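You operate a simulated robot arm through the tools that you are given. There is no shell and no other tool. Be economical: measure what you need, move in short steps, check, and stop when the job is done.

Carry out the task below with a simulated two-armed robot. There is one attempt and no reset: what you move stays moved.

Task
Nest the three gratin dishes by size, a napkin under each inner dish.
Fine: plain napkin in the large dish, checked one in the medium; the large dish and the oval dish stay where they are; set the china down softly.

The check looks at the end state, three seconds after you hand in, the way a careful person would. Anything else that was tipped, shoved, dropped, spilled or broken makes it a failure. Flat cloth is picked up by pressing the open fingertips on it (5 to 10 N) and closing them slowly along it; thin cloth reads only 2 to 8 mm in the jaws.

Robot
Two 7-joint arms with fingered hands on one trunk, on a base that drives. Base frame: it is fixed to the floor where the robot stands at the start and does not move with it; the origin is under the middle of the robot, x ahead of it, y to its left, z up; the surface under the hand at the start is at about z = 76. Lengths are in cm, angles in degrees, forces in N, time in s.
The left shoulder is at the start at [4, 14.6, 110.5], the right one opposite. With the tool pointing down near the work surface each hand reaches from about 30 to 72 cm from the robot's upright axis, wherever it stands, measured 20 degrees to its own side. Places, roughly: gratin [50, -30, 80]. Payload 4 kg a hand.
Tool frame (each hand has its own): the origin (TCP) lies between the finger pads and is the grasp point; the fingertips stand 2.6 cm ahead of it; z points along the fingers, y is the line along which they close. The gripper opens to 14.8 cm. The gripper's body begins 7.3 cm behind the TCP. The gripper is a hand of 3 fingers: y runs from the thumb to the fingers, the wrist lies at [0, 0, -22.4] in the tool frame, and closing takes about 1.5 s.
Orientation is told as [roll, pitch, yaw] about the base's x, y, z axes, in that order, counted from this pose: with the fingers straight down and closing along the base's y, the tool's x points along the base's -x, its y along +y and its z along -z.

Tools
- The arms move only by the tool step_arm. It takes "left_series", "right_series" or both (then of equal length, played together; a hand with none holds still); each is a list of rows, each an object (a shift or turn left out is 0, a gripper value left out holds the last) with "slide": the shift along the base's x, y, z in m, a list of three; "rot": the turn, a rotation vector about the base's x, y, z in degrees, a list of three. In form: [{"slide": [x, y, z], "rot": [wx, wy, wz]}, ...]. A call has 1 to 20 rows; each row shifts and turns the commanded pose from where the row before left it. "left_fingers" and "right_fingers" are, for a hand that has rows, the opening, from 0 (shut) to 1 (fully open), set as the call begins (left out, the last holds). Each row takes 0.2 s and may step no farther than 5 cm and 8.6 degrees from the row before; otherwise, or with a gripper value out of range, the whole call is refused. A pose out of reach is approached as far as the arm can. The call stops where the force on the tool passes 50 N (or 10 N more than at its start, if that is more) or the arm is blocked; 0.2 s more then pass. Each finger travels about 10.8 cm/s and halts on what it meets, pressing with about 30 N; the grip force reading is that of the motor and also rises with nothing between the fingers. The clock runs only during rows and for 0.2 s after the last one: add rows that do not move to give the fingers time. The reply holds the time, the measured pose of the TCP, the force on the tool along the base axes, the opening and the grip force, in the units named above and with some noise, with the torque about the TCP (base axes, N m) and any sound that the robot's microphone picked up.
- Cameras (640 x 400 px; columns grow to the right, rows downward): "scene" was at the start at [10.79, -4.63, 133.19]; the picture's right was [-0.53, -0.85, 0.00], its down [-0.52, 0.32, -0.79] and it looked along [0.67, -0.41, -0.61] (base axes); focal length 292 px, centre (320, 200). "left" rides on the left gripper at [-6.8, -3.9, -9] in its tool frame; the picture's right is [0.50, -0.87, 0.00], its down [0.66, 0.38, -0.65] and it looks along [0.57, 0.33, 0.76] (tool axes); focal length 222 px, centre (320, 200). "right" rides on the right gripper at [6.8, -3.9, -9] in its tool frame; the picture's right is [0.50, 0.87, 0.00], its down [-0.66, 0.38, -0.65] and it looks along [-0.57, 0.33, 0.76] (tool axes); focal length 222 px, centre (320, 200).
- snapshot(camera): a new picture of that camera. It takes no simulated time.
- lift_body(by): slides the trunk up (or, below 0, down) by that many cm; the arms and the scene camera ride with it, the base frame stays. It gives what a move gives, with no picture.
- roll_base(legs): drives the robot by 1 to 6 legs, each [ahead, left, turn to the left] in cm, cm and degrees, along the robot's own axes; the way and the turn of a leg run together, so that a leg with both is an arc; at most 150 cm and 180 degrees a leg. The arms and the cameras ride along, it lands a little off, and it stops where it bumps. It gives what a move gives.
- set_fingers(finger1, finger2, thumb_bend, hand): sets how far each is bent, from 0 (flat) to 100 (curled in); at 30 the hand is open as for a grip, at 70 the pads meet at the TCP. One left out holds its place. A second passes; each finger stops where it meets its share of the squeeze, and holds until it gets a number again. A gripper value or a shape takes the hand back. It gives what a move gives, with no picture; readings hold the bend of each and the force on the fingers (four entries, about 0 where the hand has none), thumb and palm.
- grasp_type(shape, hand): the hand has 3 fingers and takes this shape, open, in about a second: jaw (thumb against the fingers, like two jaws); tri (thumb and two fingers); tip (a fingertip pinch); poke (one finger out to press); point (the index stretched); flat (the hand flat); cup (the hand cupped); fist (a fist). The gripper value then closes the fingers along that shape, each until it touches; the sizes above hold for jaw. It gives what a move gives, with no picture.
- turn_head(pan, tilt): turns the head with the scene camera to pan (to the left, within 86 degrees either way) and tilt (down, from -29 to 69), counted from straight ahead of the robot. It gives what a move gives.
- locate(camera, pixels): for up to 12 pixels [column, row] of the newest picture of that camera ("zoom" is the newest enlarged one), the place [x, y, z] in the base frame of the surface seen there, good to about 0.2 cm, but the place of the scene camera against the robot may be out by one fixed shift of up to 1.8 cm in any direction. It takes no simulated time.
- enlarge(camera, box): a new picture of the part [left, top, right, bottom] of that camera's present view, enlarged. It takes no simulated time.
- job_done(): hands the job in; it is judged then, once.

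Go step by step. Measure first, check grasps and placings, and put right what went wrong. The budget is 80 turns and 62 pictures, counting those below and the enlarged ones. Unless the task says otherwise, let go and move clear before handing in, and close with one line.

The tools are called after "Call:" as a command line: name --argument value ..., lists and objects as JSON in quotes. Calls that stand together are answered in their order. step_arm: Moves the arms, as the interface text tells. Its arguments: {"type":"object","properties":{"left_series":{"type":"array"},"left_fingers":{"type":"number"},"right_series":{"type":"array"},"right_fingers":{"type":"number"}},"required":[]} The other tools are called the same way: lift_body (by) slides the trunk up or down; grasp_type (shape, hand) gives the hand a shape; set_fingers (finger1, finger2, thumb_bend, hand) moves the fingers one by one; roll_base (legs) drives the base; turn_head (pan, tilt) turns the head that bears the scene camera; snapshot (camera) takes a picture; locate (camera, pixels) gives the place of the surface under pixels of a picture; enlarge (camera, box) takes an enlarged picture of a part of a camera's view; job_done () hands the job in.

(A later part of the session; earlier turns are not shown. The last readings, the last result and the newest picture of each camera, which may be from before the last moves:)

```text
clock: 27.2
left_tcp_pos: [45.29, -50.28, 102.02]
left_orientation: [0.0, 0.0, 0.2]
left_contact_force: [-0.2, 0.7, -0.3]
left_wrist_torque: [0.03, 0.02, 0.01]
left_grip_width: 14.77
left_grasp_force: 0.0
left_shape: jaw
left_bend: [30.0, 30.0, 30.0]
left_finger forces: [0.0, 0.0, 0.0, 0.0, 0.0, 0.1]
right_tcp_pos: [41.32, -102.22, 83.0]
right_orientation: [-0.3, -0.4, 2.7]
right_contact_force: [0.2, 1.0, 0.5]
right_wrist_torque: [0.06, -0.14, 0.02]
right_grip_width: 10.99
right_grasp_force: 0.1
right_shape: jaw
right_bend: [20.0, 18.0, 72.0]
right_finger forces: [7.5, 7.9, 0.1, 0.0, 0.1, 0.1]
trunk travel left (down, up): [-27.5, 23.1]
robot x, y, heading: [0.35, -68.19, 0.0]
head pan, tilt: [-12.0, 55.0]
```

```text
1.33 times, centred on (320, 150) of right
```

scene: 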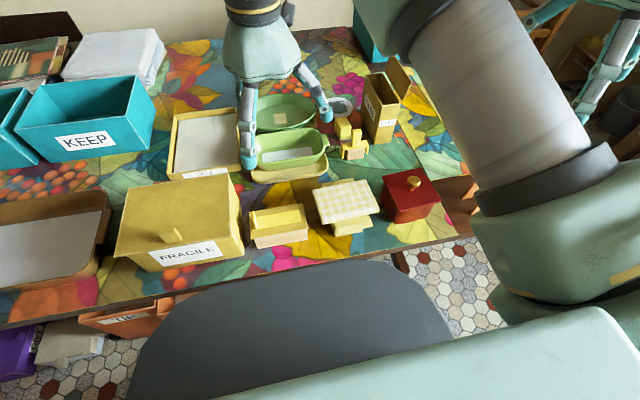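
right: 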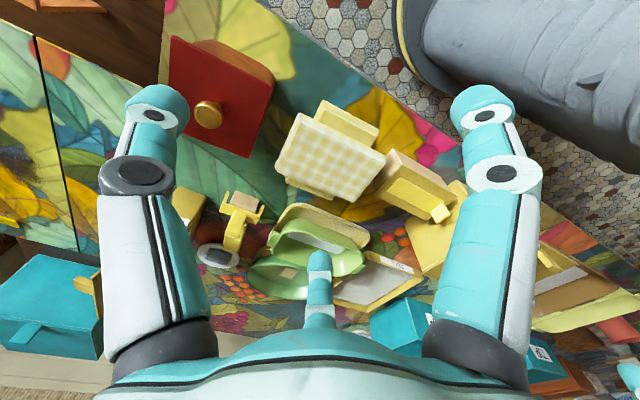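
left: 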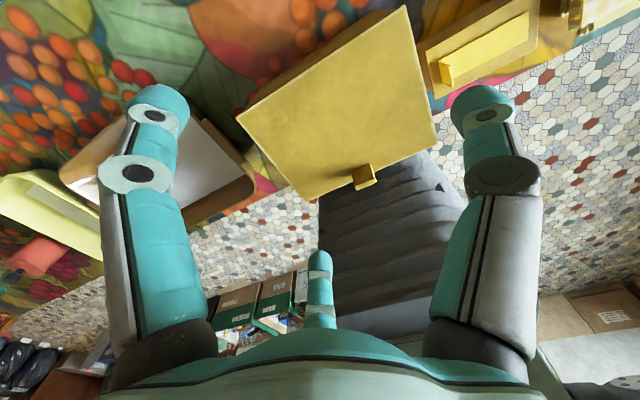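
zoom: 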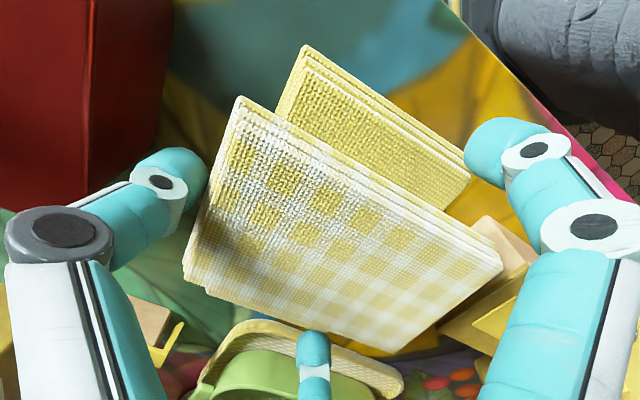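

Fingers 1 and 2 read 7.5 N but the thumb nothing: from the image, the three fingers sit 120° apart, and the two fingers touch the plain pile's ends rather than the checked one. I'll open, lift and look at the hand's real geometry.

Call:
step_arm --right_series '[{"slide": [0, 0, 0]}, {"slide": [0, 0, 0]}, {"slide": [0, 0, 0.02]}, {"slide": [0, 0, 0.04]}, {"slide": [0, 0, 0.04]}, {"slide": [0, 0, 0]}]' --right_fingers 0.88

Call:
step_arm --right_series '[{"slide": [0, 0, 0]}, {"slide": [0, 0, 0]}, {"slide": [0, 0, 0]}, {"slide": [0, 0, 0]}, {"slide": [0, 0, 0]}]' --right_fingers 0.35

Call:
snapshot --camera "right"

Call:
turn_head --pan -45 --tilt 45

Call:
snapshot --camera "scene"

```text
clock: 28.6
left_tcp_pos: [45.27, -50.4, 101.91]
left_orientation: [0.0, 0.1, 0.2]
left_contact_force: [0.2, 0.5, -0.3]
left_wrist_torque: [0.02, -0.02, 0.01]
left_grip_width: 14.78
left_grasp_force: 0.0
left_shape: jaw
left_bend: [30.0, 30.0, 30.0]
left_finger forces: [0.1, 0.1, 0.0, 0.0, 0.0, 0.1]
right_tcp_pos: [41.33, -102.33, 92.55]
right_orientation: [0.0, 0.1, 3.1]
right_contact_force: [0.6, 0.4, -0.3]
right_wrist_torque: [-0.02, 0.03, -0.02]
right_grip_width: 13.04
right_grasp_force: 0.1
right_shape: jaw
right_bend: [25.0, 25.0, 36.0]
right_finger forces: [0.0, 0.0, 0.0, 0.0, 0.1, 0.1]
trunk travel left (down, up): [-27.5, 23.1]
robot x, y, heading: [0.57, -68.59, 0.0]
head pan, tilt: [-12.0, 55.0]
```

```text
clock: 29.8
left_tcp_pos: [45.25, -50.34, 102.1]
left_orientation: [-0.1, 0.0, 0.2]
left_contact_force: [-0.6, 0.1, -0.2]
left_wrist_torque: [-0.02, -0.03, 0.0]
left_grip_width: 14.76
left_grasp_force: 0.0
left_shape: jaw
left_bend: [30.0, 30.0, 30.0]
left_finger forces: [0.0, 0.0, 0.0, 0.0, 0.1, 0.1]
right_tcp_pos: [41.35, -102.21, 92.56]
right_orientation: [0.0, -0.1, 3.0]
right_contact_force: [0.2, 0.4, -0.9]
right_wrist_torque: [0.01, 0.0, 0.0]
right_grip_width: 5.21
right_grasp_force: 0.0
right_shape: jaw
right_bend: [77.0, 77.0, 70.0]
right_finger forces: [0.1, 0.0, 0.0, 0.0, 0.0, 0.1]
trunk travel left (down, up): [-27.5, 23.1]
robot x, y, heading: [-0.1, -68.65, -0.0]
head pan, tilt: [-12.0, 55.0]
```

```text
31 pictures are left
```

right: 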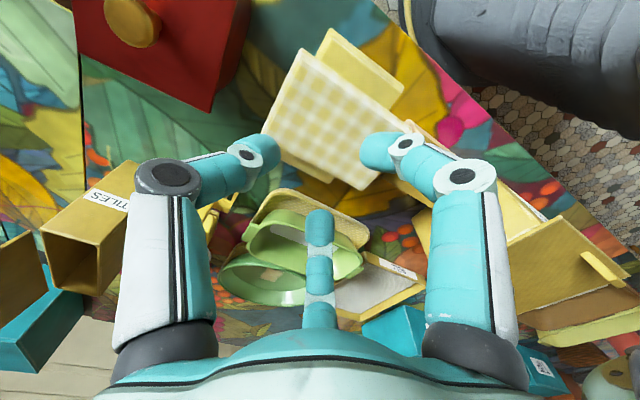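

```text
clock: 30.8
left_tcp_pos: [45.21, -50.29, 102.22]
left_orientation: [0.0, 0.0, 0.1]
left_contact_force: [0.1, 0.3, 0.7]
left_wrist_torque: [-0.01, 0.02, -0.04]
left_grip_width: 14.77
left_grasp_force: 0.1
left_shape: jaw
left_bend: [30.0, 30.0, 30.0]
left_finger forces: [0.0, 0.0, 0.0, 0.0, 0.0, 0.0]
right_tcp_pos: [41.42, -102.29, 92.65]
right_orientation: [0.1, -0.1, 3.0]
right_contact_force: [1.0, -0.5, 0.9]
right_wrist_torque: [0.01, -0.02, -0.01]
right_grip_width: 5.25
right_grasp_force: 0.0
right_shape: jaw
right_bend: [77.0, 77.0, 70.0]
right_finger forces: [0.0, 0.0, 0.1, 0.0, 0.0, 0.1]
trunk travel left (down, up): [-27.5, 23.1]
robot x, y, heading: [0.15, -68.33, 0.3]
head pan, tilt: [-45.0, 45.0]
```

```text
30 pictures are left
```

scene: 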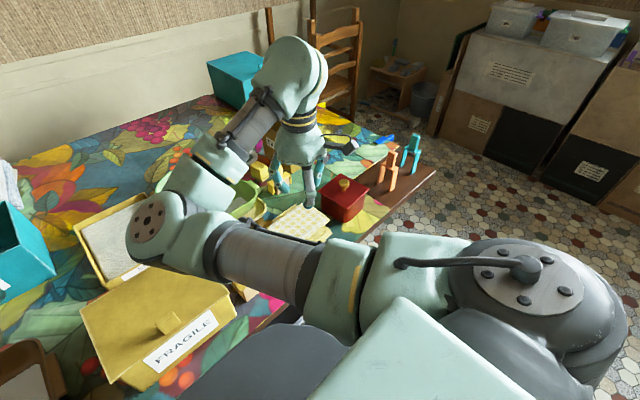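

The hand is a tripod (three fingers at 120° closing to the centre). New plan: thumb on the -y short edge, the two fingers on the long sides just above the plain pile (tips ≈81.3). Centre at y≈-103.1, descend, close slowly.

Call:
step_arm --right_series '[{"slide": [0, -0.008, 0]}, {"slide": [0, 0, 0]}, {"slide": [0, 0, 0]}, {"slide": [0, 0, 0]}, {"slide": [0, 0, -0.04]}, {"slide": [0, 0, -0.03]}, {"slide": [0, 0, -0.017]}, {"slide": [0, 0, 0]}]' --right_fingers 0.8

Call:
step_arm --right_series '[{"slide": [0, 0, 0]}, {"slide": [0, 0, 0]}, {"slide": [0, 0, 0]}]' --right_fingers 0.6

Call:
step_arm --right_series '[{"slide": [0, 0, 0]}, {"slide": [0, 0, 0]}, {"slide": [0, 0, 0]}]' --right_fingers 0.5

Call:
enlarge --camera "right" --box '[160, 30, 480, 230]'

```text
clock: 32.6
left_tcp_pos: [45.3, -50.48, 102.03]
left_orientation: [0.0, 0.1, 0.2]
left_contact_force: [-0.2, -0.6, -0.1]
left_wrist_torque: [0.05, -0.01, -0.02]
left_grip_width: 14.8
left_grasp_force: 0.2
left_shape: jaw
left_bend: [30.0, 30.0, 30.0]
left_finger forces: [0.1, 0.0, 0.1, 0.1, 0.0, 0.0]
right_tcp_pos: [41.31, -102.8, 83.94]
right_orientation: [0.0, 0.0, 3.0]
right_contact_force: [0.7, 0.1, 0.2]
right_wrist_torque: [-0.01, 0.01, 0.01]
right_grip_width: 11.8
right_grasp_force: 0.1
right_shape: jaw
right_bend: [25.0, 25.0, 48.0]
right_finger forces: [0.0, 0.0, 0.0, 0.1, 0.1, 0.0]
trunk travel left (down, up): [-27.5, 23.1]
robot x, y, heading: [-0.02, -68.26, 0.4]
head pan, tilt: [-45.0, 45.0]
```

```text
clock: 33.4
left_tcp_pos: [45.21, -50.4, 102.16]
left_orientation: [0.0, -0.1, 0.2]
left_contact_force: [0.3, -0.1, -0.3]
left_wrist_torque: [-0.04, -0.01, 0.0]
left_grip_width: 14.79
left_grasp_force: 0.1
left_shape: jaw
left_bend: [30.0, 30.0, 30.0]
left_finger forces: [0.0, 0.1, 0.0, 0.0, 0.0, 0.1]
right_tcp_pos: [41.25, -102.91, 84.0]
right_orientation: [0.0, 0.0, 3.1]
right_contact_force: [0.2, 0.2, -0.3]
right_wrist_torque: [-0.02, 0.01, 0.02]
right_grip_width: 9.09
right_grasp_force: 0.2
right_shape: jaw
right_bend: [31.0, 31.0, 70.0]
right_finger forces: [0.8, 0.7, 0.0, 0.0, 0.0, 0.1]
trunk travel left (down, up): [-27.5, 23.1]
robot x, y, heading: [-0.09, -68.7, 0.5]
head pan, tilt: [-45.0, 45.0]
```

```text
clock: 34.2
left_tcp_pos: [45.22, -50.36, 102.09]
left_orientation: [0.0, -0.1, 0.2]
left_contact_force: [0.6, 0.3, -0.5]
left_wrist_torque: [0.01, -0.02, 0.0]
left_grip_width: 14.79
left_grasp_force: 0.0
left_shape: jaw
left_bend: [30.0, 30.0, 30.0]
left_finger forces: [0.1, 0.0, 0.1, 0.1, 0.0, 0.0]
right_tcp_pos: [41.35, -102.64, 84.01]
right_orientation: [0.0, -0.1, 3.0]
right_contact_force: [0.0, -0.4, -0.5]
right_wrist_torque: [-0.02, 0.0, 0.0]
right_grip_width: 7.69
right_grasp_force: 29.9
right_shape: jaw
right_bend: [33.0, 33.0, 70.0]
right_finger forces: [25.2, 24.1, 0.0, 0.1, 26.1, 0.1]
trunk travel left (down, up): [-27.5, 23.1]
robot x, y, heading: [0.43, -68.75, -0.3]
head pan, tilt: [-45.0, 45.0]
```

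```text
2.00 times, centred on (320, 130) of right
```

zoom: 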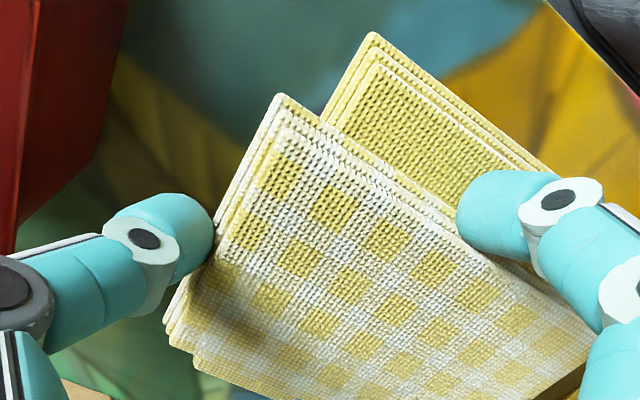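

All three fingers hold at ~25 N on the checked napkin's edges. Lifting gently.

Call:
step_arm --right_series '[{"slide": [0, 0, 0.01]}, {"slide": [0, 0, 0.02]}, {"slide": [0, 0, 0.03]}, {"slide": [0, 0, 0.04]}, {"slide": [0, 0, 0]}]'

Call:
snapshot --camera "right"

```text
clock: 35.4
left_tcp_pos: [45.15, -50.33, 102.11]
left_orientation: [0.1, -0.1, 0.1]
left_contact_force: [0.3, -0.2, 0.1]
left_wrist_torque: [-0.02, -0.05, -0.02]
left_grip_width: 14.8
left_grasp_force: 0.0
left_shape: jaw
left_bend: [30.0, 30.0, 30.0]
left_finger forces: [0.0, 0.0, 0.0, 0.1, 0.0, 0.1]
right_tcp_pos: [41.28, -102.85, 93.98]
right_orientation: [0.0, 0.0, 3.1]
right_contact_force: [0.2, 0.2, -0.1]
right_wrist_torque: [-0.04, 0.02, 0.02]
right_grip_width: 7.68
right_grasp_force: 30.3
right_shape: jaw
right_bend: [33.0, 33.0, 70.0]
right_finger forces: [25.2, 24.1, 0.0, 0.0, 26.0, 0.1]
trunk travel left (down, up): [-27.5, 23.1]
robot x, y, heading: [0.14, -68.11, 0.2]
head pan, tilt: [-45.0, 45.0]
```

```text
28 pictures are left
```

right: 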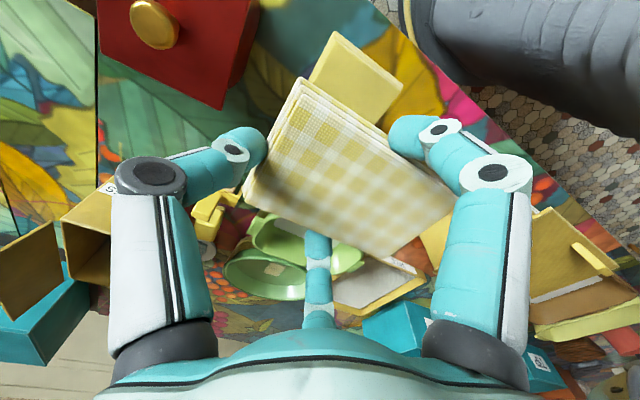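

The checked napkin is lifted cleanly. I'll raise both hands and drive left 76 cm to the yellow dish.

Call:
step_arm --right_series '[{"slide": [0, 0, 0.04]}, {"slide": [0, 0, 0.03]}, {"slide": [0, 0, 0]}]' --left_series '[{"slide": [0, 0, 0.03]}, {"slide": [0, 0, 0.03]}, {"slide": [0, 0, 0]}]'

Call:
roll_base --legs '[[0, 76, 0]]'

Call:
turn_head --pan -30 --tilt 48

Call:
snapshot --camera "right"

Call:
snapshot --camera "scene"

```text
clock: 36.2
left_tcp_pos: [45.25, -50.32, 108.03]
left_orientation: [0.0, 0.1, 0.2]
left_contact_force: [0.7, 0.7, -0.2]
left_wrist_torque: [-0.01, 0.0, 0.0]
left_grip_width: 14.79
left_grasp_force: 0.1
left_shape: jaw
left_bend: [30.0, 30.0, 30.0]
left_finger forces: [0.0, 0.1, 0.1, 0.0, 0.1, 0.0]
right_tcp_pos: [41.39, -102.82, 101.15]
right_orientation: [0.0, 0.0, 3.1]
right_contact_force: [0.2, 1.4, -0.9]
right_wrist_torque: [0.03, 0.05, -0.03]
right_grip_width: 7.67
right_grasp_force: 30.0
right_shape: jaw
right_bend: [33.0, 33.0, 70.0]
right_finger forces: [25.4, 24.2, 0.0, 0.0, 25.9, 0.1]
trunk travel left (down, up): [-27.5, 23.1]
robot x, y, heading: [0.21, -68.59, 0.0]
head pan, tilt: [-45.0, 45.0]
```

```text
clock: 40.3
left_tcp_pos: [43.69, 26.07, 107.95]
left_orientation: [0.0, -0.1, 1.6]
left_contact_force: [0.8, -0.5, -0.3]
left_wrist_torque: [0.01, -0.03, -0.03]
left_grip_width: 14.82
left_grasp_force: 0.1
left_shape: jaw
left_bend: [30.0, 30.0, 30.0]
left_finger forces: [0.0, 0.0, 0.1, 0.0, 0.1, 0.1]
right_tcp_pos: [41.05, -26.4, 101.19]
right_orientation: [0.0, -0.1, 4.5]
right_contact_force: [-0.4, -0.4, -0.4]
right_wrist_torque: [0.0, 0.0, 0.05]
right_grip_width: 7.64
right_grasp_force: 29.9
right_shape: jaw
right_bend: [33.0, 33.0, 70.0]
right_finger forces: [25.4, 24.2, 0.1, 0.0, 25.9, 0.0]
trunk travel left (down, up): [-27.5, 23.1]
robot x, y, heading: [-0.96, 7.0, 1.5]
head pan, tilt: [-45.0, 45.0]
```

```text
clock: 41.0
left_tcp_pos: [43.55, 26.27, 107.89]
left_orientation: [0.0, 0.0, 1.6]
left_contact_force: [0.8, -0.4, 0.2]
left_wrist_torque: [-0.04, -0.02, -0.01]
left_grip_width: 14.78
left_grasp_force: 0.0
left_shape: jaw
left_bend: [30.0, 30.0, 30.0]
left_finger forces: [0.0, 0.1, 0.0, 0.1, 0.0, 0.0]
right_tcp_pos: [41.01, -26.35, 101.13]
right_orientation: [0.0, 0.0, 4.4]
right_contact_force: [0.9, -0.2, 0.1]
right_wrist_torque: [0.02, -0.02, -0.04]
right_grip_width: 7.66
right_grasp_force: 29.5
right_shape: jaw
right_bend: [33.0, 33.0, 70.0]
right_finger forces: [25.4, 24.1, 0.0, 0.0, 25.9, 0.0]
trunk travel left (down, up): [-27.5, 23.1]
robot x, y, heading: [-0.86, 7.2, 1.7]
head pan, tilt: [-30.0, 48.0]
```

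```text
27 pictures are left
```

right: 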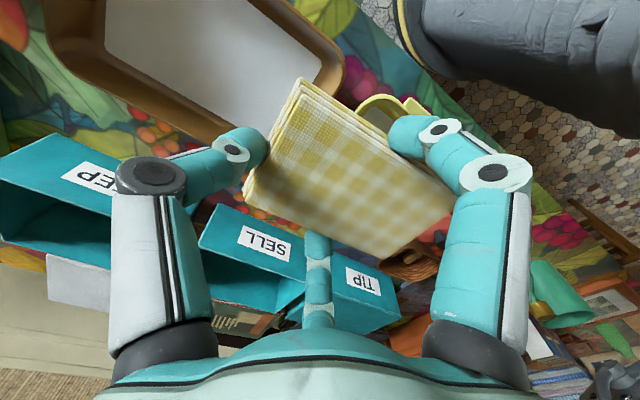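

```text
26 pictures are left
```

scene: 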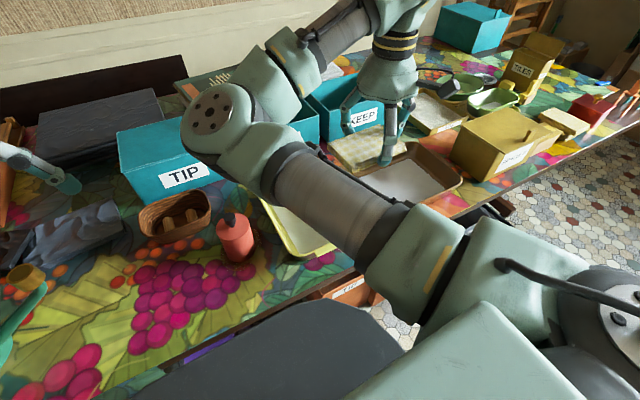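

Napkin still held. I need a clear view of the yellow dish; driving 16 cm left brings it into the right camera's upper left.

Call:
roll_base --legs '[[1, 16, -1.5]]'

Call:
step_arm --right_series '[{"slide": [0.03, 0.02, 0]}, {"slide": [0.02, 0, 0]}, {"slide": [0, 0, 0]}]'

Call:
snapshot --camera "right"

```text
clock: 42.5
left_tcp_pos: [44.79, 40.82, 108.07]
left_orientation: [-0.1, 0.0, 0.1]
left_contact_force: [-0.1, -0.1, 0.0]
left_wrist_torque: [0.04, -0.01, 0.0]
left_grip_width: 14.81
left_grasp_force: 0.0
left_shape: jaw
left_bend: [30.0, 30.0, 30.0]
left_finger forces: [0.1, 0.1, 0.0, 0.0, 0.0, 0.0]
right_tcp_pos: [40.78, -11.69, 101.05]
right_orientation: [-0.1, 0.0, 3.0]
right_contact_force: [0.9, 0.2, 0.2]
right_wrist_torque: [0.02, 0.0, 0.01]
right_grip_width: 7.68
right_grasp_force: 29.8
right_shape: jaw
right_bend: [33.0, 33.0, 70.0]
right_finger forces: [25.2, 24.1, 0.1, 0.1, 25.9, 0.0]
trunk travel left (down, up): [-27.5, 23.1]
robot x, y, heading: [0.15, 22.72, 0.1]
head pan, tilt: [-30.0, 48.0]
```

```text
clock: 43.2
left_tcp_pos: [44.75, 40.82, 108.07]
left_orientation: [-0.1, -0.1, 0.1]
left_contact_force: [0.5, 0.3, 0.5]
left_wrist_torque: [0.0, -0.03, 0.02]
left_grip_width: 14.8
left_grasp_force: 0.1
left_shape: jaw
left_bend: [30.0, 30.0, 30.0]
left_finger forces: [0.1, 0.0, 0.0, 0.0, 0.0, 0.1]
right_tcp_pos: [44.89, -10.8, 100.98]
right_orientation: [0.0, 0.1, 3.0]
right_contact_force: [-0.4, 0.3, 0.4]
right_wrist_torque: [-0.01, 0.0, -0.02]
right_grip_width: 7.65
right_grasp_force: 29.7
right_shape: jaw
right_bend: [33.0, 33.0, 70.0]
right_finger forces: [25.3, 24.1, 0.0, 0.0, 25.9, 0.0]
right hand out of reach, approached as far as the arm can: row 1
trunk travel left (down, up): [-27.5, 23.1]
robot x, y, heading: [-0.21, 22.97, 0.0]
head pan, tilt: [-30.0, 48.0]
```

```text
25 pictures are left
```

right: 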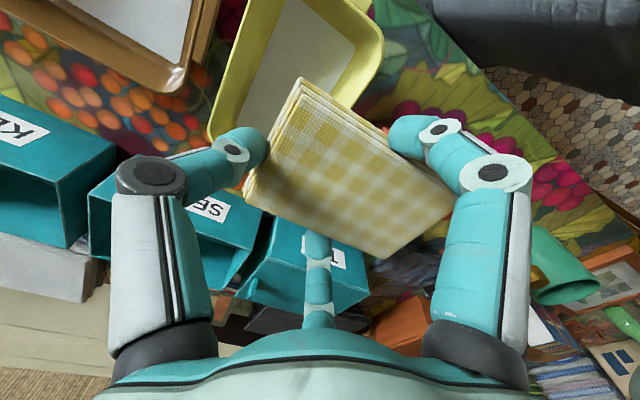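

Yellow dish visible at the top (300,60). Measuring rim, floor and brown's end.

Call:
locate --camera "right" --pixels '[[380, 40], [345, 100], [215, 115], [262, 5], [318, 35], [355, 45], [270, 115], [286, 5], [250, 90], [210, 138], [360, 10], [218, 20]]'

Call:
enlarge --camera "right" --box '[190, 0, 400, 140]'

Call:
locate --camera "zoom" --pixels '[[575, 95], [560, 170], [500, 310], [75, 370], [90, 310], [210, 10], [290, 5], [500, 135], [160, 375], [60, 395], [430, 5], [545, 60]]'

```text
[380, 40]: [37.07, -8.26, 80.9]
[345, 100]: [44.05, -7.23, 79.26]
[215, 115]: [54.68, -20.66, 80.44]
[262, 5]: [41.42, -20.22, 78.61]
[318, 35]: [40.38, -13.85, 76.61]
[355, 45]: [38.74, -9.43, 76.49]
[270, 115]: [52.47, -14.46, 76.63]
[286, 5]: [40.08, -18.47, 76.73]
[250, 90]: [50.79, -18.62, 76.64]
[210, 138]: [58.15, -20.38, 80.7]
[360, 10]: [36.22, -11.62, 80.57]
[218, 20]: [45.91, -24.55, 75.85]
```

```text
2.86 times, centred on (295, 70) of right
```

zoom: 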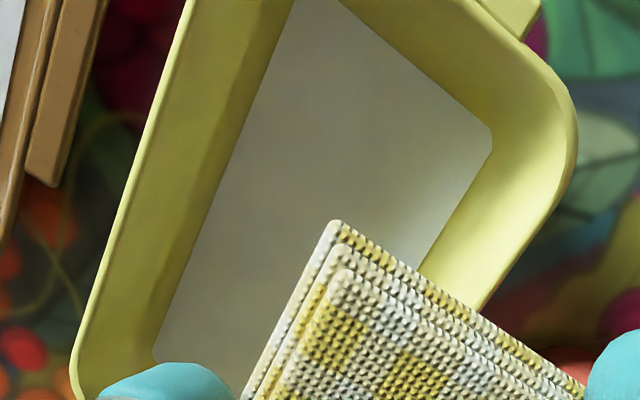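

```text
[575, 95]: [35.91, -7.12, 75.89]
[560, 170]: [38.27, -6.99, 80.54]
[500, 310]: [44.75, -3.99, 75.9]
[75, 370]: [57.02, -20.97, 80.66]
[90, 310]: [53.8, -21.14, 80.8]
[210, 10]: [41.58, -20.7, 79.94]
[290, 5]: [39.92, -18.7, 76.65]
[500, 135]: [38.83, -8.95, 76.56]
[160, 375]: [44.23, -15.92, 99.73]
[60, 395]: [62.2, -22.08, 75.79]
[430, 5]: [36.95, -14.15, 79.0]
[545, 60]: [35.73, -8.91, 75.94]
```

Yellow dish: rim y≈-21.3…-6.8, x≈36…60, floor z 76.6, roughly aligned with x; centre ≈(48,-14). The napkin's long side must turn along x: rotating the hand -93° in steps while above the dish.

Call:
step_arm --right_series '[{"slide": [0, -0.005, 0], "rot": [0, 0, -8.5]}, {"slide": [0, -0.005, 0], "rot": [0, 0, -8.5]}, {"slide": [0, -0.005, 0], "rot": [0, 0, -8.5]}, {"slide": [0, -0.005, 0], "rot": [0, 0, -8.5]}, {"slide": [0, -0.004, 0], "rot": [0, 0, -8.5]}, {"slide": [0, -0.004, 0], "rot": [0, 0, -8.5]}, {"slide": [0, -0.004, 0], "rot": [0, 0, -8.5]}, {"slide": [0.02, 0, 0], "rot": [0, 0, -8.5]}, {"slide": [0, 0, 0], "rot": [0, 0, -8.5]}, {"slide": [0, 0, 0], "rot": [0, 0, -8.5]}, {"slide": [0, 0, 0], "rot": [0, 0, -8]}, {"slide": [0, 0, 0]}]'

Call:
snapshot --camera "right"

```text
clock: 45.9
left_tcp_pos: [44.95, 40.75, 108.12]
left_orientation: [0.0, 0.1, 0.2]
left_contact_force: [0.0, 0.0, 0.4]
left_wrist_torque: [0.01, 0.05, -0.01]
left_grip_width: 14.8
left_grasp_force: 0.0
left_shape: jaw
left_bend: [30.0, 30.0, 30.0]
left_finger forces: [0.0, 0.1, 0.0, 0.0, 0.0, 0.0]
right_tcp_pos: [46.96, -14.18, 101.07]
right_orientation: [-0.1, 0.0, -90.1]
right_contact_force: [-0.7, -0.1, 0.4]
right_wrist_torque: [0.04, 0.02, 0.03]
right_grip_width: 7.62
right_grasp_force: 30.4
right_shape: jaw
right_bend: [33.0, 33.0, 70.0]
right_finger forces: [25.4, 24.1, 0.0, 0.0, 25.8, 0.0]
trunk travel left (down, up): [-27.5, 23.1]
robot x, y, heading: [-0.47, 23.03, 0.1]
head pan, tilt: [-30.0, 48.0]
```

```text
23 pictures are left
```

right: 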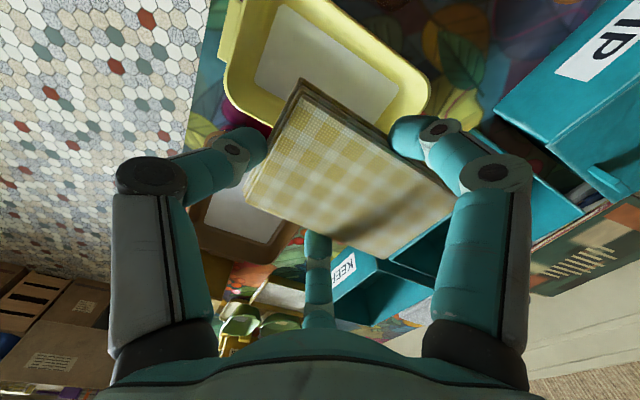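

Rotation worked. Measuring the dish from this side to centre exactly.

Call:
locate --camera "right" --pixels '[[428, 85], [405, 130], [398, 82], [285, 10], [256, 78], [227, 90], [250, 110], [365, 25], [425, 110], [245, 125], [225, 30], [340, 50]]'

```text
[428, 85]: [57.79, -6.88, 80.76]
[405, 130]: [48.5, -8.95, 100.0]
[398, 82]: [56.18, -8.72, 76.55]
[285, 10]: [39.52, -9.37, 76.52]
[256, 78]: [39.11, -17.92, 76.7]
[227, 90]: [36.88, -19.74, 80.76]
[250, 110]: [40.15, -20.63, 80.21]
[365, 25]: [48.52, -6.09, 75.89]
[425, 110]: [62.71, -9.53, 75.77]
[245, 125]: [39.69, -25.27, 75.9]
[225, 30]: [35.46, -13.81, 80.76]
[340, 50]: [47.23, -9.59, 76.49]
```

Floor centre is (47.8,-13.8). Descending straight to TCP z≈80.8.

Call:
step_arm --right_series '[{"slide": [0, 0.003, -0.045]}, {"slide": [0, 0, -0.045]}, {"slide": [0, 0, -0.045]}, {"slide": [0, 0, -0.03]}, {"slide": [0, 0, -0.02]}, {"slide": [0, 0, -0.012]}, {"slide": [0, 0, -0.006]}, {"slide": [0, 0, 0]}]'

Call:
enlarge --camera "right" --box '[120, 0, 520, 250]'

```text
clock: 47.6
left_tcp_pos: [44.81, 40.9, 108.04]
left_orientation: [0.0, 0.0, 0.2]
left_contact_force: [1.5, 0.1, -0.2]
left_wrist_torque: [0.01, -0.01, -0.01]
left_grip_width: 14.8
left_grasp_force: 0.1
left_shape: jaw
left_bend: [30.0, 30.0, 30.0]
left_finger forces: [0.0, 0.0, 0.1, 0.1, 0.1, 0.0]
right_tcp_pos: [47.05, -13.83, 80.69]
right_orientation: [0.0, 0.0, -90.0]
right_contact_force: [-0.9, 1.0, 0.4]
right_wrist_torque: [-0.02, 0.0, 0.02]
right_grip_width: 7.66
right_grasp_force: 30.3
right_shape: jaw
right_bend: [33.0, 33.0, 70.0]
right_finger forces: [25.4, 24.2, 0.1, 0.1, 25.7, 0.1]
trunk travel left (down, up): [-27.5, 23.1]
robot x, y, heading: [-0.44, 22.85, 0.1]
head pan, tilt: [-30.0, 48.0]
```

```text
1.60 times, centred on (320, 125) of right
```

zoom: 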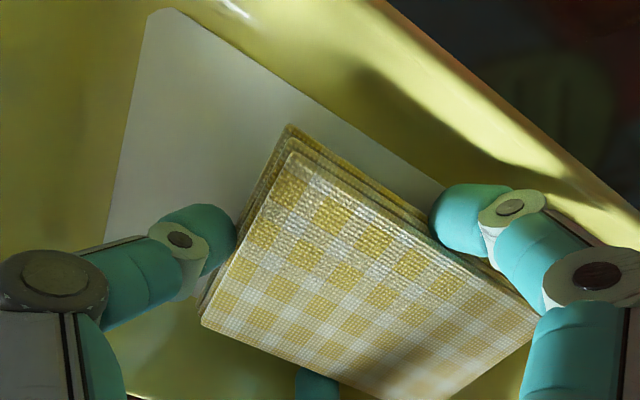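

Inside the dish, no contact. Down another 1.1 cm, then open slightly and lift out.

Call:
step_arm --right_series '[{"slide": [0, 0, -0.006]}, {"slide": [0, 0, -0.005]}, {"slide": [0, 0, 0]}]'

Call:
step_arm --right_series '[{"slide": [0, 0, 0]}, {"slide": [0, 0, 0]}, {"slide": [0, 0, 0]}]' --right_fingers 0.6

Call:
step_arm --right_series '[{"slide": [0, 0, 0.01]}, {"slide": [0, 0, 0.04]}, {"slide": [0, 0, 0.045]}, {"slide": [0, 0, 0.045]}, {"slide": [0, 0, 0.045]}, {"slide": [0, 0, 0.03]}, {"slide": [0, 0, 0]}]'

Call:
snapshot --camera "right"

```text
clock: 48.5
left_tcp_pos: [44.85, 40.98, 107.89]
left_orientation: [-0.1, 0.0, 0.1]
left_contact_force: [-0.2, -0.3, 0.3]
left_wrist_torque: [-0.02, -0.01, 0.0]
left_grip_width: 14.78
left_grasp_force: 0.1
left_shape: jaw
left_bend: [30.0, 30.0, 30.0]
left_finger forces: [0.0, 0.0, 0.0, 0.1, 0.1, 0.0]
right_tcp_pos: [46.97, -13.8, 79.68]
right_orientation: [-0.1, -0.1, -90.0]
right_contact_force: [0.5, 0.3, -0.2]
right_wrist_torque: [0.0, 0.0, 0.04]
right_grip_width: 7.64
right_grasp_force: 30.1
right_shape: jaw
right_bend: [33.0, 33.0, 70.0]
right_finger forces: [25.3, 24.1, 0.0, 0.1, 25.8, 0.0]
trunk travel left (down, up): [-27.5, 23.1]
robot x, y, heading: [-0.11, 22.68, 0.1]
head pan, tilt: [-30.0, 48.0]
```

```text
clock: 49.2
left_tcp_pos: [44.97, 40.89, 108.09]
left_orientation: [0.0, -0.1, 0.1]
left_contact_force: [0.9, -0.7, -0.2]
left_wrist_torque: [0.01, 0.03, 0.0]
left_grip_width: 14.79
left_grasp_force: 0.1
left_shape: jaw
left_bend: [30.0, 30.0, 30.0]
left_finger forces: [0.1, 0.0, 0.1, 0.0, 0.1, 0.0]
right_tcp_pos: [46.95, -13.87, 79.77]
right_orientation: [0.0, 0.0, -89.9]
right_contact_force: [0.2, -0.1, -0.4]
right_wrist_torque: [0.02, -0.03, -0.01]
right_grip_width: 9.01
right_grasp_force: 0.1
right_shape: jaw
right_bend: [31.0, 31.0, 70.0]
right_finger forces: [1.0, 1.0, 0.0, 0.0, 0.1, 0.0]
trunk travel left (down, up): [-27.5, 23.1]
robot x, y, heading: [-0.3, 23.22, -0.2]
head pan, tilt: [-30.0, 48.0]
```

```text
clock: 50.9
left_tcp_pos: [44.89, 40.94, 108.05]
left_orientation: [0.1, 0.0, 0.1]
left_contact_force: [0.3, 0.2, 0.6]
left_wrist_torque: [0.0, -0.04, 0.01]
left_grip_width: 14.8
left_grasp_force: 0.0
left_shape: jaw
left_bend: [30.0, 30.0, 30.0]
left_finger forces: [0.0, 0.1, 0.1, 0.1, 0.0, 0.0]
right_tcp_pos: [46.95, -13.77, 101.32]
right_orientation: [-0.1, 0.1, -89.9]
right_contact_force: [0.3, 0.3, -0.8]
right_wrist_torque: [0.03, -0.04, -0.03]
right_grip_width: 9.0
right_grasp_force: 0.1
right_shape: jaw
right_bend: [31.0, 31.0, 70.0]
right_finger forces: [1.1, 0.9, 0.0, 0.0, 0.0, 0.0]
trunk travel left (down, up): [-27.5, 23.1]
robot x, y, heading: [-0.4, 22.93, 0.0]
head pan, tilt: [-30.0, 48.0]
```

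```text
21 pictures are left
```

right: 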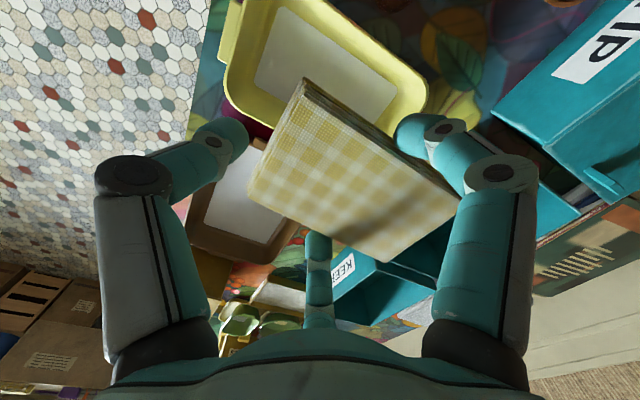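

The napkin still hangs lightly (1 N) between the two fingers. Lower again and open wider.

Call:
step_arm --right_series '[{"slide": [0.003, 0, -0.045]}, {"slide": [0, 0, -0.045]}, {"slide": [0, 0, -0.045]}, {"slide": [0, 0, -0.045]}, {"slide": [0, 0, -0.02]}, {"slide": [0, 0, -0.015]}, {"slide": [0, 0, 0]}]'

Call:
step_arm --right_series '[{"slide": [0, 0, 0]}, {"slide": [0, 0, 0]}, {"slide": [0, 0, 0]}]' --right_fingers 0.74

Call:
step_arm --right_series '[{"slide": [0, 0, 0.01]}, {"slide": [0, 0, 0.04]}, {"slide": [0, 0, 0.045]}, {"slide": [0, 0, 0.045]}, {"slide": [0, 0, 0.045]}, {"slide": [0, 0, 0.03]}, {"slide": [0, 0, 0]}]'

Call:
snapshot --camera "right"

```text
clock: 52.5
left_tcp_pos: [44.9, 40.91, 107.99]
left_orientation: [0.1, -0.1, 0.0]
left_contact_force: [0.4, 0.7, -0.6]
left_wrist_torque: [-0.03, 0.0, 0.01]
left_grip_width: 14.79
left_grasp_force: 0.1
left_shape: jaw
left_bend: [30.0, 30.0, 30.0]
left_finger forces: [0.1, 0.0, 0.0, 0.0, 0.0, 0.1]
right_tcp_pos: [47.31, -13.89, 79.73]
right_orientation: [-0.1, -0.1, -90.0]
right_contact_force: [-0.2, 0.0, -0.1]
right_wrist_torque: [-0.01, 0.02, -0.05]
right_grip_width: 9.0
right_grasp_force: 0.1
right_shape: jaw
right_bend: [31.0, 31.0, 70.0]
right_finger forces: [1.0, 1.0, 0.0, 0.0, 0.1, 0.0]
trunk travel left (down, up): [-27.5, 23.1]
robot x, y, heading: [-0.36, 22.9, -0.3]
head pan, tilt: [-30.0, 48.0]
```

```text
clock: 53.2
left_tcp_pos: [44.88, 40.82, 108.01]
left_orientation: [0.0, 0.0, 0.1]
left_contact_force: [-0.1, 0.6, 0.0]
left_wrist_torque: [-0.02, 0.01, -0.01]
left_grip_width: 14.81
left_grasp_force: 0.0
left_shape: jaw
left_bend: [30.0, 30.0, 30.0]
left_finger forces: [0.1, 0.1, 0.1, 0.0, 0.0, 0.1]
right_tcp_pos: [47.18, -13.91, 79.86]
right_orientation: [0.0, 0.0, -90.0]
right_contact_force: [-1.1, 1.7, 0.2]
right_wrist_torque: [0.02, -0.01, 0.06]
right_grip_width: 10.79
right_grasp_force: 0.0
right_shape: jaw
right_bend: [27.0, 30.0, 57.0]
right_finger forces: [0.5, 2.5, 0.1, 0.0, 0.1, 0.1]
trunk travel left (down, up): [-27.5, 23.1]
robot x, y, heading: [-0.24, 22.88, 0.2]
head pan, tilt: [-30.0, 48.0]
```

```text
clock: 54.9
left_tcp_pos: [44.78, 40.91, 108.01]
left_orientation: [0.1, 0.0, 0.1]
left_contact_force: [0.2, 0.3, 0.4]
left_wrist_torque: [-0.01, -0.02, -0.02]
left_grip_width: 14.78
left_grasp_force: 0.1
left_shape: jaw
left_bend: [30.0, 30.0, 30.0]
left_finger forces: [0.1, 0.0, 0.0, 0.0, 0.1, 0.1]
right_tcp_pos: [47.13, -13.78, 101.15]
right_orientation: [0.0, 0.1, -90.0]
right_contact_force: [0.3, 0.7, 0.0]
right_wrist_torque: [0.02, -0.02, 0.0]
right_grip_width: 10.93
right_grasp_force: 0.1
right_shape: jaw
right_bend: [27.0, 27.0, 57.0]
right_finger forces: [0.0, 0.0, 0.1, 0.0, 0.0, 0.0]
trunk travel left (down, up): [-27.5, 23.1]
robot x, y, heading: [-0.31, 22.51, 0.2]
head pan, tilt: [-30.0, 48.0]
```

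```text
20 pictures are left
```

right: 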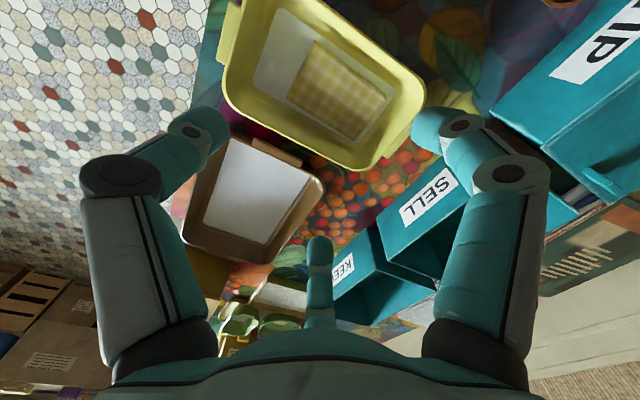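

The checked napkin lies flat in the yellow dish. Measuring the brown dish's rim and floor in this view.

Call:
locate --camera "right" --pixels '[[228, 143], [318, 182], [182, 240], [265, 262], [240, 160], [308, 178], [205, 215], [280, 240], [275, 150], [200, 250], [220, 30], [385, 160]]'

Call:
locate --camera "right" --pixels '[[335, 90], [285, 95], [315, 42], [385, 95], [355, 138], [425, 85], [395, 165], [370, 168], [405, 130], [240, 5], [240, 240], [200, 245]]'

```text
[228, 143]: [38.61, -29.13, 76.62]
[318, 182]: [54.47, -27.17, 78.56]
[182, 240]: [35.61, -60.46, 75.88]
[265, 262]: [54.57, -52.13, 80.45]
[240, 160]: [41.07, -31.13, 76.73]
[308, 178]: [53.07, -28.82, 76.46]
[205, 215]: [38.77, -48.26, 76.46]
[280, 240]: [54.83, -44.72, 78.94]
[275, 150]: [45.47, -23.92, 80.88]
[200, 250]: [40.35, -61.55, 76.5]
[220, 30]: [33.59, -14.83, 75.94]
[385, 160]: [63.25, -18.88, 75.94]
```

```text
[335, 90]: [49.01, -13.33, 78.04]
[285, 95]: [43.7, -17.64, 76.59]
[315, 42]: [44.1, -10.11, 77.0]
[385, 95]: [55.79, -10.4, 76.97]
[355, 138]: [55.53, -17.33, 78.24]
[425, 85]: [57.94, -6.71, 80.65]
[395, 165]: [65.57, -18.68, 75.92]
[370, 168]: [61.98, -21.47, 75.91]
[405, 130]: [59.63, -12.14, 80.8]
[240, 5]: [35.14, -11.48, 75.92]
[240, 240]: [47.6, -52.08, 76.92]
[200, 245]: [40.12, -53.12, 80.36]
```

Brown floor spans x≈38.6–53.1, y≈-29…-49, nearly axis-aligned. Now back for the plain napkin: drive right 91 cm, keeping yaw -90 (thumb towards the robot), which suits its long axis along x.

Call:
roll_base --legs '[[0, -91, 0]]'

Call:
step_arm --right_series '[{"slide": [-0.03, 0, 0]}, {"slide": [-0.03, 0, 0]}, {"slide": [0, 0, 0]}]' --right_fingers 1.0

Call:
snapshot --camera "right"

```text
clock: 59.6
left_tcp_pos: [45.31, -48.51, 108.12]
left_orientation: [0.0, 0.0, 0.8]
left_contact_force: [0.4, -0.5, -0.1]
left_wrist_torque: [0.01, -0.01, 0.02]
left_grip_width: 14.82
left_grasp_force: 0.0
left_shape: jaw
left_bend: [30.0, 30.0, 30.0]
left_finger forces: [0.0, 0.1, 0.0, 0.0, 0.0, 0.0]
right_tcp_pos: [48.18, -103.01, 101.17]
right_orientation: [0.0, -0.1, -89.3]
right_contact_force: [-0.6, -1.0, -0.1]
right_wrist_torque: [0.0, 0.04, 0.01]
right_grip_width: 10.9
right_grasp_force: 0.1
right_shape: jaw
right_bend: [27.0, 27.0, 57.0]
right_finger forces: [0.1, 0.1, 0.0, 0.0, 0.1, 0.1]
trunk travel left (down, up): [-27.5, 23.1]
robot x, y, heading: [0.52, -66.87, 0.8]
head pan, tilt: [-30.0, 48.0]
```

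```text
clock: 60.4
left_tcp_pos: [45.32, -48.53, 108.09]
left_orientation: [0.0, 0.0, 0.7]
left_contact_force: [0.1, 0.5, 0.2]
left_wrist_torque: [-0.03, 0.02, 0.0]
left_grip_width: 14.78
left_grasp_force: 0.0
left_shape: jaw
left_bend: [30.0, 30.0, 30.0]
left_finger forces: [0.1, 0.0, 0.1, 0.0, 0.0, 0.1]
right_tcp_pos: [42.18, -102.9, 101.19]
right_orientation: [-0.1, -0.1, -89.4]
right_contact_force: [1.1, -0.2, -0.9]
right_wrist_torque: [0.0, -0.03, -0.01]
right_grip_width: 14.8
right_grasp_force: 0.2
right_shape: jaw
right_bend: [30.0, 30.0, 30.0]
right_finger forces: [0.0, 0.0, 0.0, 0.1, 0.1, 0.0]
trunk travel left (down, up): [-27.5, 23.1]
robot x, y, heading: [0.63, -67.26, 0.7]
head pan, tilt: [-30.0, 48.0]
```

```text
19 pictures are left
```

right: 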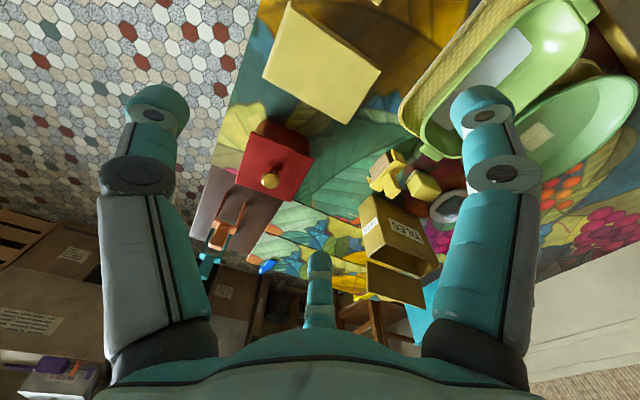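

The plain pile is at (320,65). Enlarging for its layers and corners.

Call:
enlarge --camera "right" --box '[240, 0, 640, 250]'

Call:
locate --camera "zoom" --pixels '[[88, 10], [222, 112], [165, 192], [42, 120], [130, 100], [100, 150], [175, 188], [50, 130], [335, 75], [295, 215], [560, 20], [540, 60]]'

Call:
locate --camera "zoom" --pixels '[[350, 250], [480, 60], [420, 110], [310, 250], [260, 195], [420, 10], [570, 5], [440, 240], [575, 85], [450, 75], [505, 120], [430, 175]]'

```text
1.60 times, centred on (440, 125) of right
```

zoom: 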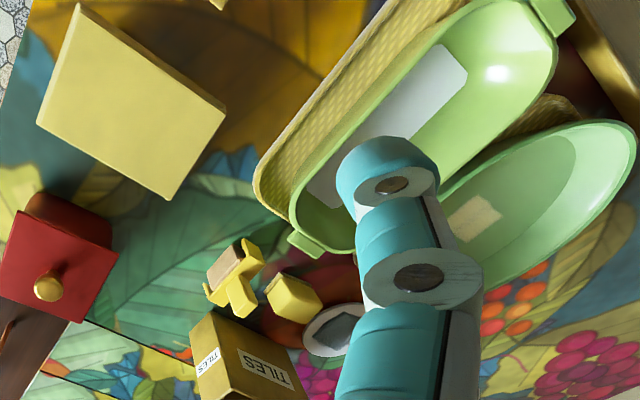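

```text
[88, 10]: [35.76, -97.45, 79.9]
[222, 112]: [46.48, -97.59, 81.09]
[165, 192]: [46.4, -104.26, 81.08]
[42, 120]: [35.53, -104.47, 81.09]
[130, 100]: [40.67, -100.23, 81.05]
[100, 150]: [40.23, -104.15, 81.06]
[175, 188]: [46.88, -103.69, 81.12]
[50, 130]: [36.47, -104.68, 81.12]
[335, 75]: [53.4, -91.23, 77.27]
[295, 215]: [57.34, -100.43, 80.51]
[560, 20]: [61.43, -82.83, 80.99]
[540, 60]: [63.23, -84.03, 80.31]
```

```text
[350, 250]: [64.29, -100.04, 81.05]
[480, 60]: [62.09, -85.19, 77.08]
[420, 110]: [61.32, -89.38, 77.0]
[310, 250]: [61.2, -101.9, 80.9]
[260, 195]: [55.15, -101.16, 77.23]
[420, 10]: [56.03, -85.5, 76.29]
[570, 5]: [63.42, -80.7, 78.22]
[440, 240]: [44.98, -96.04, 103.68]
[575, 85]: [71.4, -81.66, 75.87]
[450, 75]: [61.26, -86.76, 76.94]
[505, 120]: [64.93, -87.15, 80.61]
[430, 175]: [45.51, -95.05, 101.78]
```

Plain pile top 81.1, centre (41.1,-101.0), long axis along x. Approaching with TCP (40,-101), tips ≈79.8 so only the top napkin gets gripped.

Call:
step_arm --right_series '[{"slide": [-0.022, 0.019, 0]}, {"slide": [0, 0, -0.04]}, {"slide": [0, 0, -0.04]}, {"slide": [0, 0, -0.04]}, {"slide": [0, 0, -0.03]}, {"slide": [0, 0, -0.02]}, {"slide": [0, 0, 0]}]' --right_fingers 0.74

Call:
step_arm --right_series '[{"slide": [0, 0, -0.012]}, {"slide": [0, 0, -0.005]}, {"slide": [0, 0, 0]}]'

```text
clock: 62.0
left_tcp_pos: [45.27, -48.55, 108.11]
left_orientation: [-0.1, 0.0, 0.8]
left_contact_force: [0.1, 0.1, -0.6]
left_wrist_torque: [0.03, 0.0, -0.04]
left_grip_width: 14.81
left_grasp_force: 0.1
left_shape: jaw
left_bend: [30.0, 30.0, 30.0]
left_finger forces: [0.1, 0.0, 0.0, 0.1, 0.0, 0.0]
right_tcp_pos: [40.03, -101.15, 84.1]
right_orientation: [0.0, 0.0, -89.3]
right_contact_force: [-0.5, -0.3, -0.1]
right_wrist_torque: [-0.01, -0.03, 0.01]
right_grip_width: 11.0
right_grasp_force: 0.1
right_shape: jaw
right_bend: [26.0, 26.0, 56.0]
right_finger forces: [0.1, 0.1, 0.1, 0.0, 0.0, 0.1]
trunk travel left (down, up): [-27.5, 23.1]
robot x, y, heading: [0.3, -66.97, 0.7]
head pan, tilt: [-30.0, 48.0]
```

```text
clock: 62.8
left_tcp_pos: [45.24, -48.46, 108.07]
left_orientation: [0.0, 0.0, 0.7]
left_contact_force: [0.5, -0.4, 0.3]
left_wrist_torque: [-0.01, -0.01, 0.02]
left_grip_width: 14.78
left_grasp_force: 0.0
left_shape: jaw
left_bend: [30.0, 30.0, 30.0]
left_finger forces: [0.1, 0.0, 0.0, 0.1, 0.0, 0.0]
right_tcp_pos: [40.18, -101.11, 82.74]
right_orientation: [0.4, -0.1, -89.4]
right_contact_force: [0.0, 0.9, 0.6]
right_wrist_torque: [-0.05, -0.02, -0.02]
right_grip_width: 10.96
right_grasp_force: 0.0
right_shape: jaw
right_bend: [26.0, 26.0, 56.0]
right_finger forces: [0.1, 0.0, 0.0, 0.0, 0.0, 0.0]
trunk travel left (down, up): [-27.5, 23.1]
robot x, y, heading: [0.65, -67.02, 0.8]
head pan, tilt: [-30.0, 48.0]
```

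TCP 82.7, tips ~1 cm below the top. Closing slowly.

Call:
step_arm --right_series '[{"slide": [0, 0, -0.002]}, {"slide": [0, 0, 0]}, {"slide": [0, 0, 0]}]' --right_fingers 0.6

Call:
step_arm --right_series '[{"slide": [0, 0, 0]}, {"slide": [0, 0, 0]}, {"slide": [0, 0, 0]}, {"slide": [0, 0, 0]}]' --right_fingers 0.48

Call:
step_arm --right_series '[{"slide": [0, 0, 0.01]}, {"slide": [0, 0, 0.02]}, {"slide": [0, 0, 0.03]}, {"slide": [0, 0, 0.04]}, {"slide": [0, 0, 0.05]}, {"slide": [0, 0, 0.03]}, {"slide": [0, 0, 0]}]'

Call:
snapshot --camera "right"

```text
clock: 63.6
left_tcp_pos: [45.24, -48.4, 108.15]
left_orientation: [0.0, -0.2, 0.7]
left_contact_force: [-0.1, -0.6, 0.2]
left_wrist_torque: [0.02, 0.01, -0.03]
left_grip_width: 14.79
left_grasp_force: 0.0
left_shape: jaw
left_bend: [30.0, 30.0, 30.0]
left_finger forces: [0.1, 0.0, 0.0, 0.0, 0.0, 0.0]
right_tcp_pos: [40.27, -101.0, 82.77]
right_orientation: [0.5, -0.1, -89.3]
right_contact_force: [0.9, -0.2, 2.2]
right_wrist_torque: [-0.02, 0.02, 0.04]
right_grip_width: 8.47
right_grasp_force: 29.9
right_shape: jaw
right_bend: [33.0, 33.0, 70.0]
right_finger forces: [24.1, 24.6, 0.1, 0.0, 26.9, 0.1]
trunk travel left (down, up): [-27.5, 23.1]
robot x, y, heading: [0.56, -67.28, 0.9]
head pan, tilt: [-30.0, 48.0]
```

```text
clock: 64.6
left_tcp_pos: [45.04, -48.46, 108.05]
left_orientation: [0.0, -0.1, 0.8]
left_contact_force: [-0.6, -0.5, -0.2]
left_wrist_torque: [-0.06, -0.05, 0.02]
left_grip_width: 14.8
left_grasp_force: 0.0
left_shape: jaw
left_bend: [30.0, 30.0, 30.0]
left_finger forces: [0.1, 0.1, 0.0, 0.0, 0.0, 0.0]
right_tcp_pos: [40.04, -101.03, 82.73]
right_orientation: [0.6, -0.1, -89.4]
right_contact_force: [0.8, -0.5, 4.8]
right_wrist_torque: [-0.03, 0.03, 0.03]
right_grip_width: 8.42
right_grasp_force: 30.4
right_shape: jaw
right_bend: [33.0, 33.0, 70.0]
right_finger forces: [24.0, 24.8, 0.0, 0.1, 27.4, 0.0]
trunk travel left (down, up): [-27.5, 23.1]
robot x, y, heading: [0.51, -67.3, 0.8]
head pan, tilt: [-30.0, 48.0]
```

```text
clock: 66.2
left_tcp_pos: [45.35, -48.43, 108.04]
left_orientation: [0.0, 0.0, 0.8]
left_contact_force: [-0.2, 0.5, 0.1]
left_wrist_torque: [0.0, 0.0, -0.01]
left_grip_width: 14.78
left_grasp_force: 0.0
left_shape: jaw
left_bend: [30.0, 30.0, 30.0]
left_finger forces: [0.0, 0.0, 0.0, 0.1, 0.0, 0.0]
right_tcp_pos: [39.82, -101.11, 100.3]
right_orientation: [-0.1, 0.0, -89.3]
right_contact_force: [0.3, 0.4, 0.1]
right_wrist_torque: [0.0, 0.0, -0.01]
right_grip_width: 8.38
right_grasp_force: 29.5
right_shape: jaw
right_bend: [33.0, 33.0, 70.0]
right_finger forces: [24.6, 25.2, 0.0, 0.0, 27.7, 0.0]
trunk travel left (down, up): [-27.5, 23.1]
robot x, y, heading: [0.24, -67.3, 0.7]
head pan, tilt: [-30.0, 48.0]
```

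```text
17 pictures are left
```

right: 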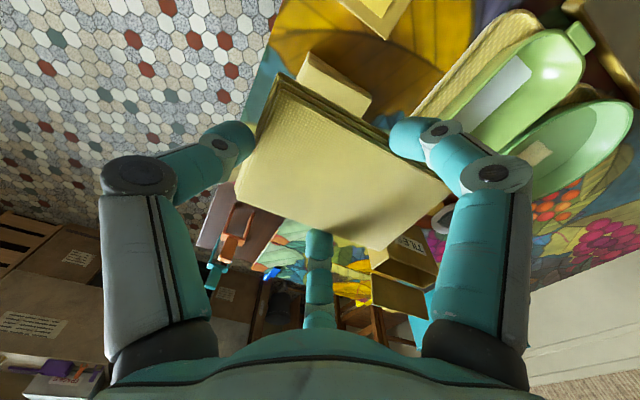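

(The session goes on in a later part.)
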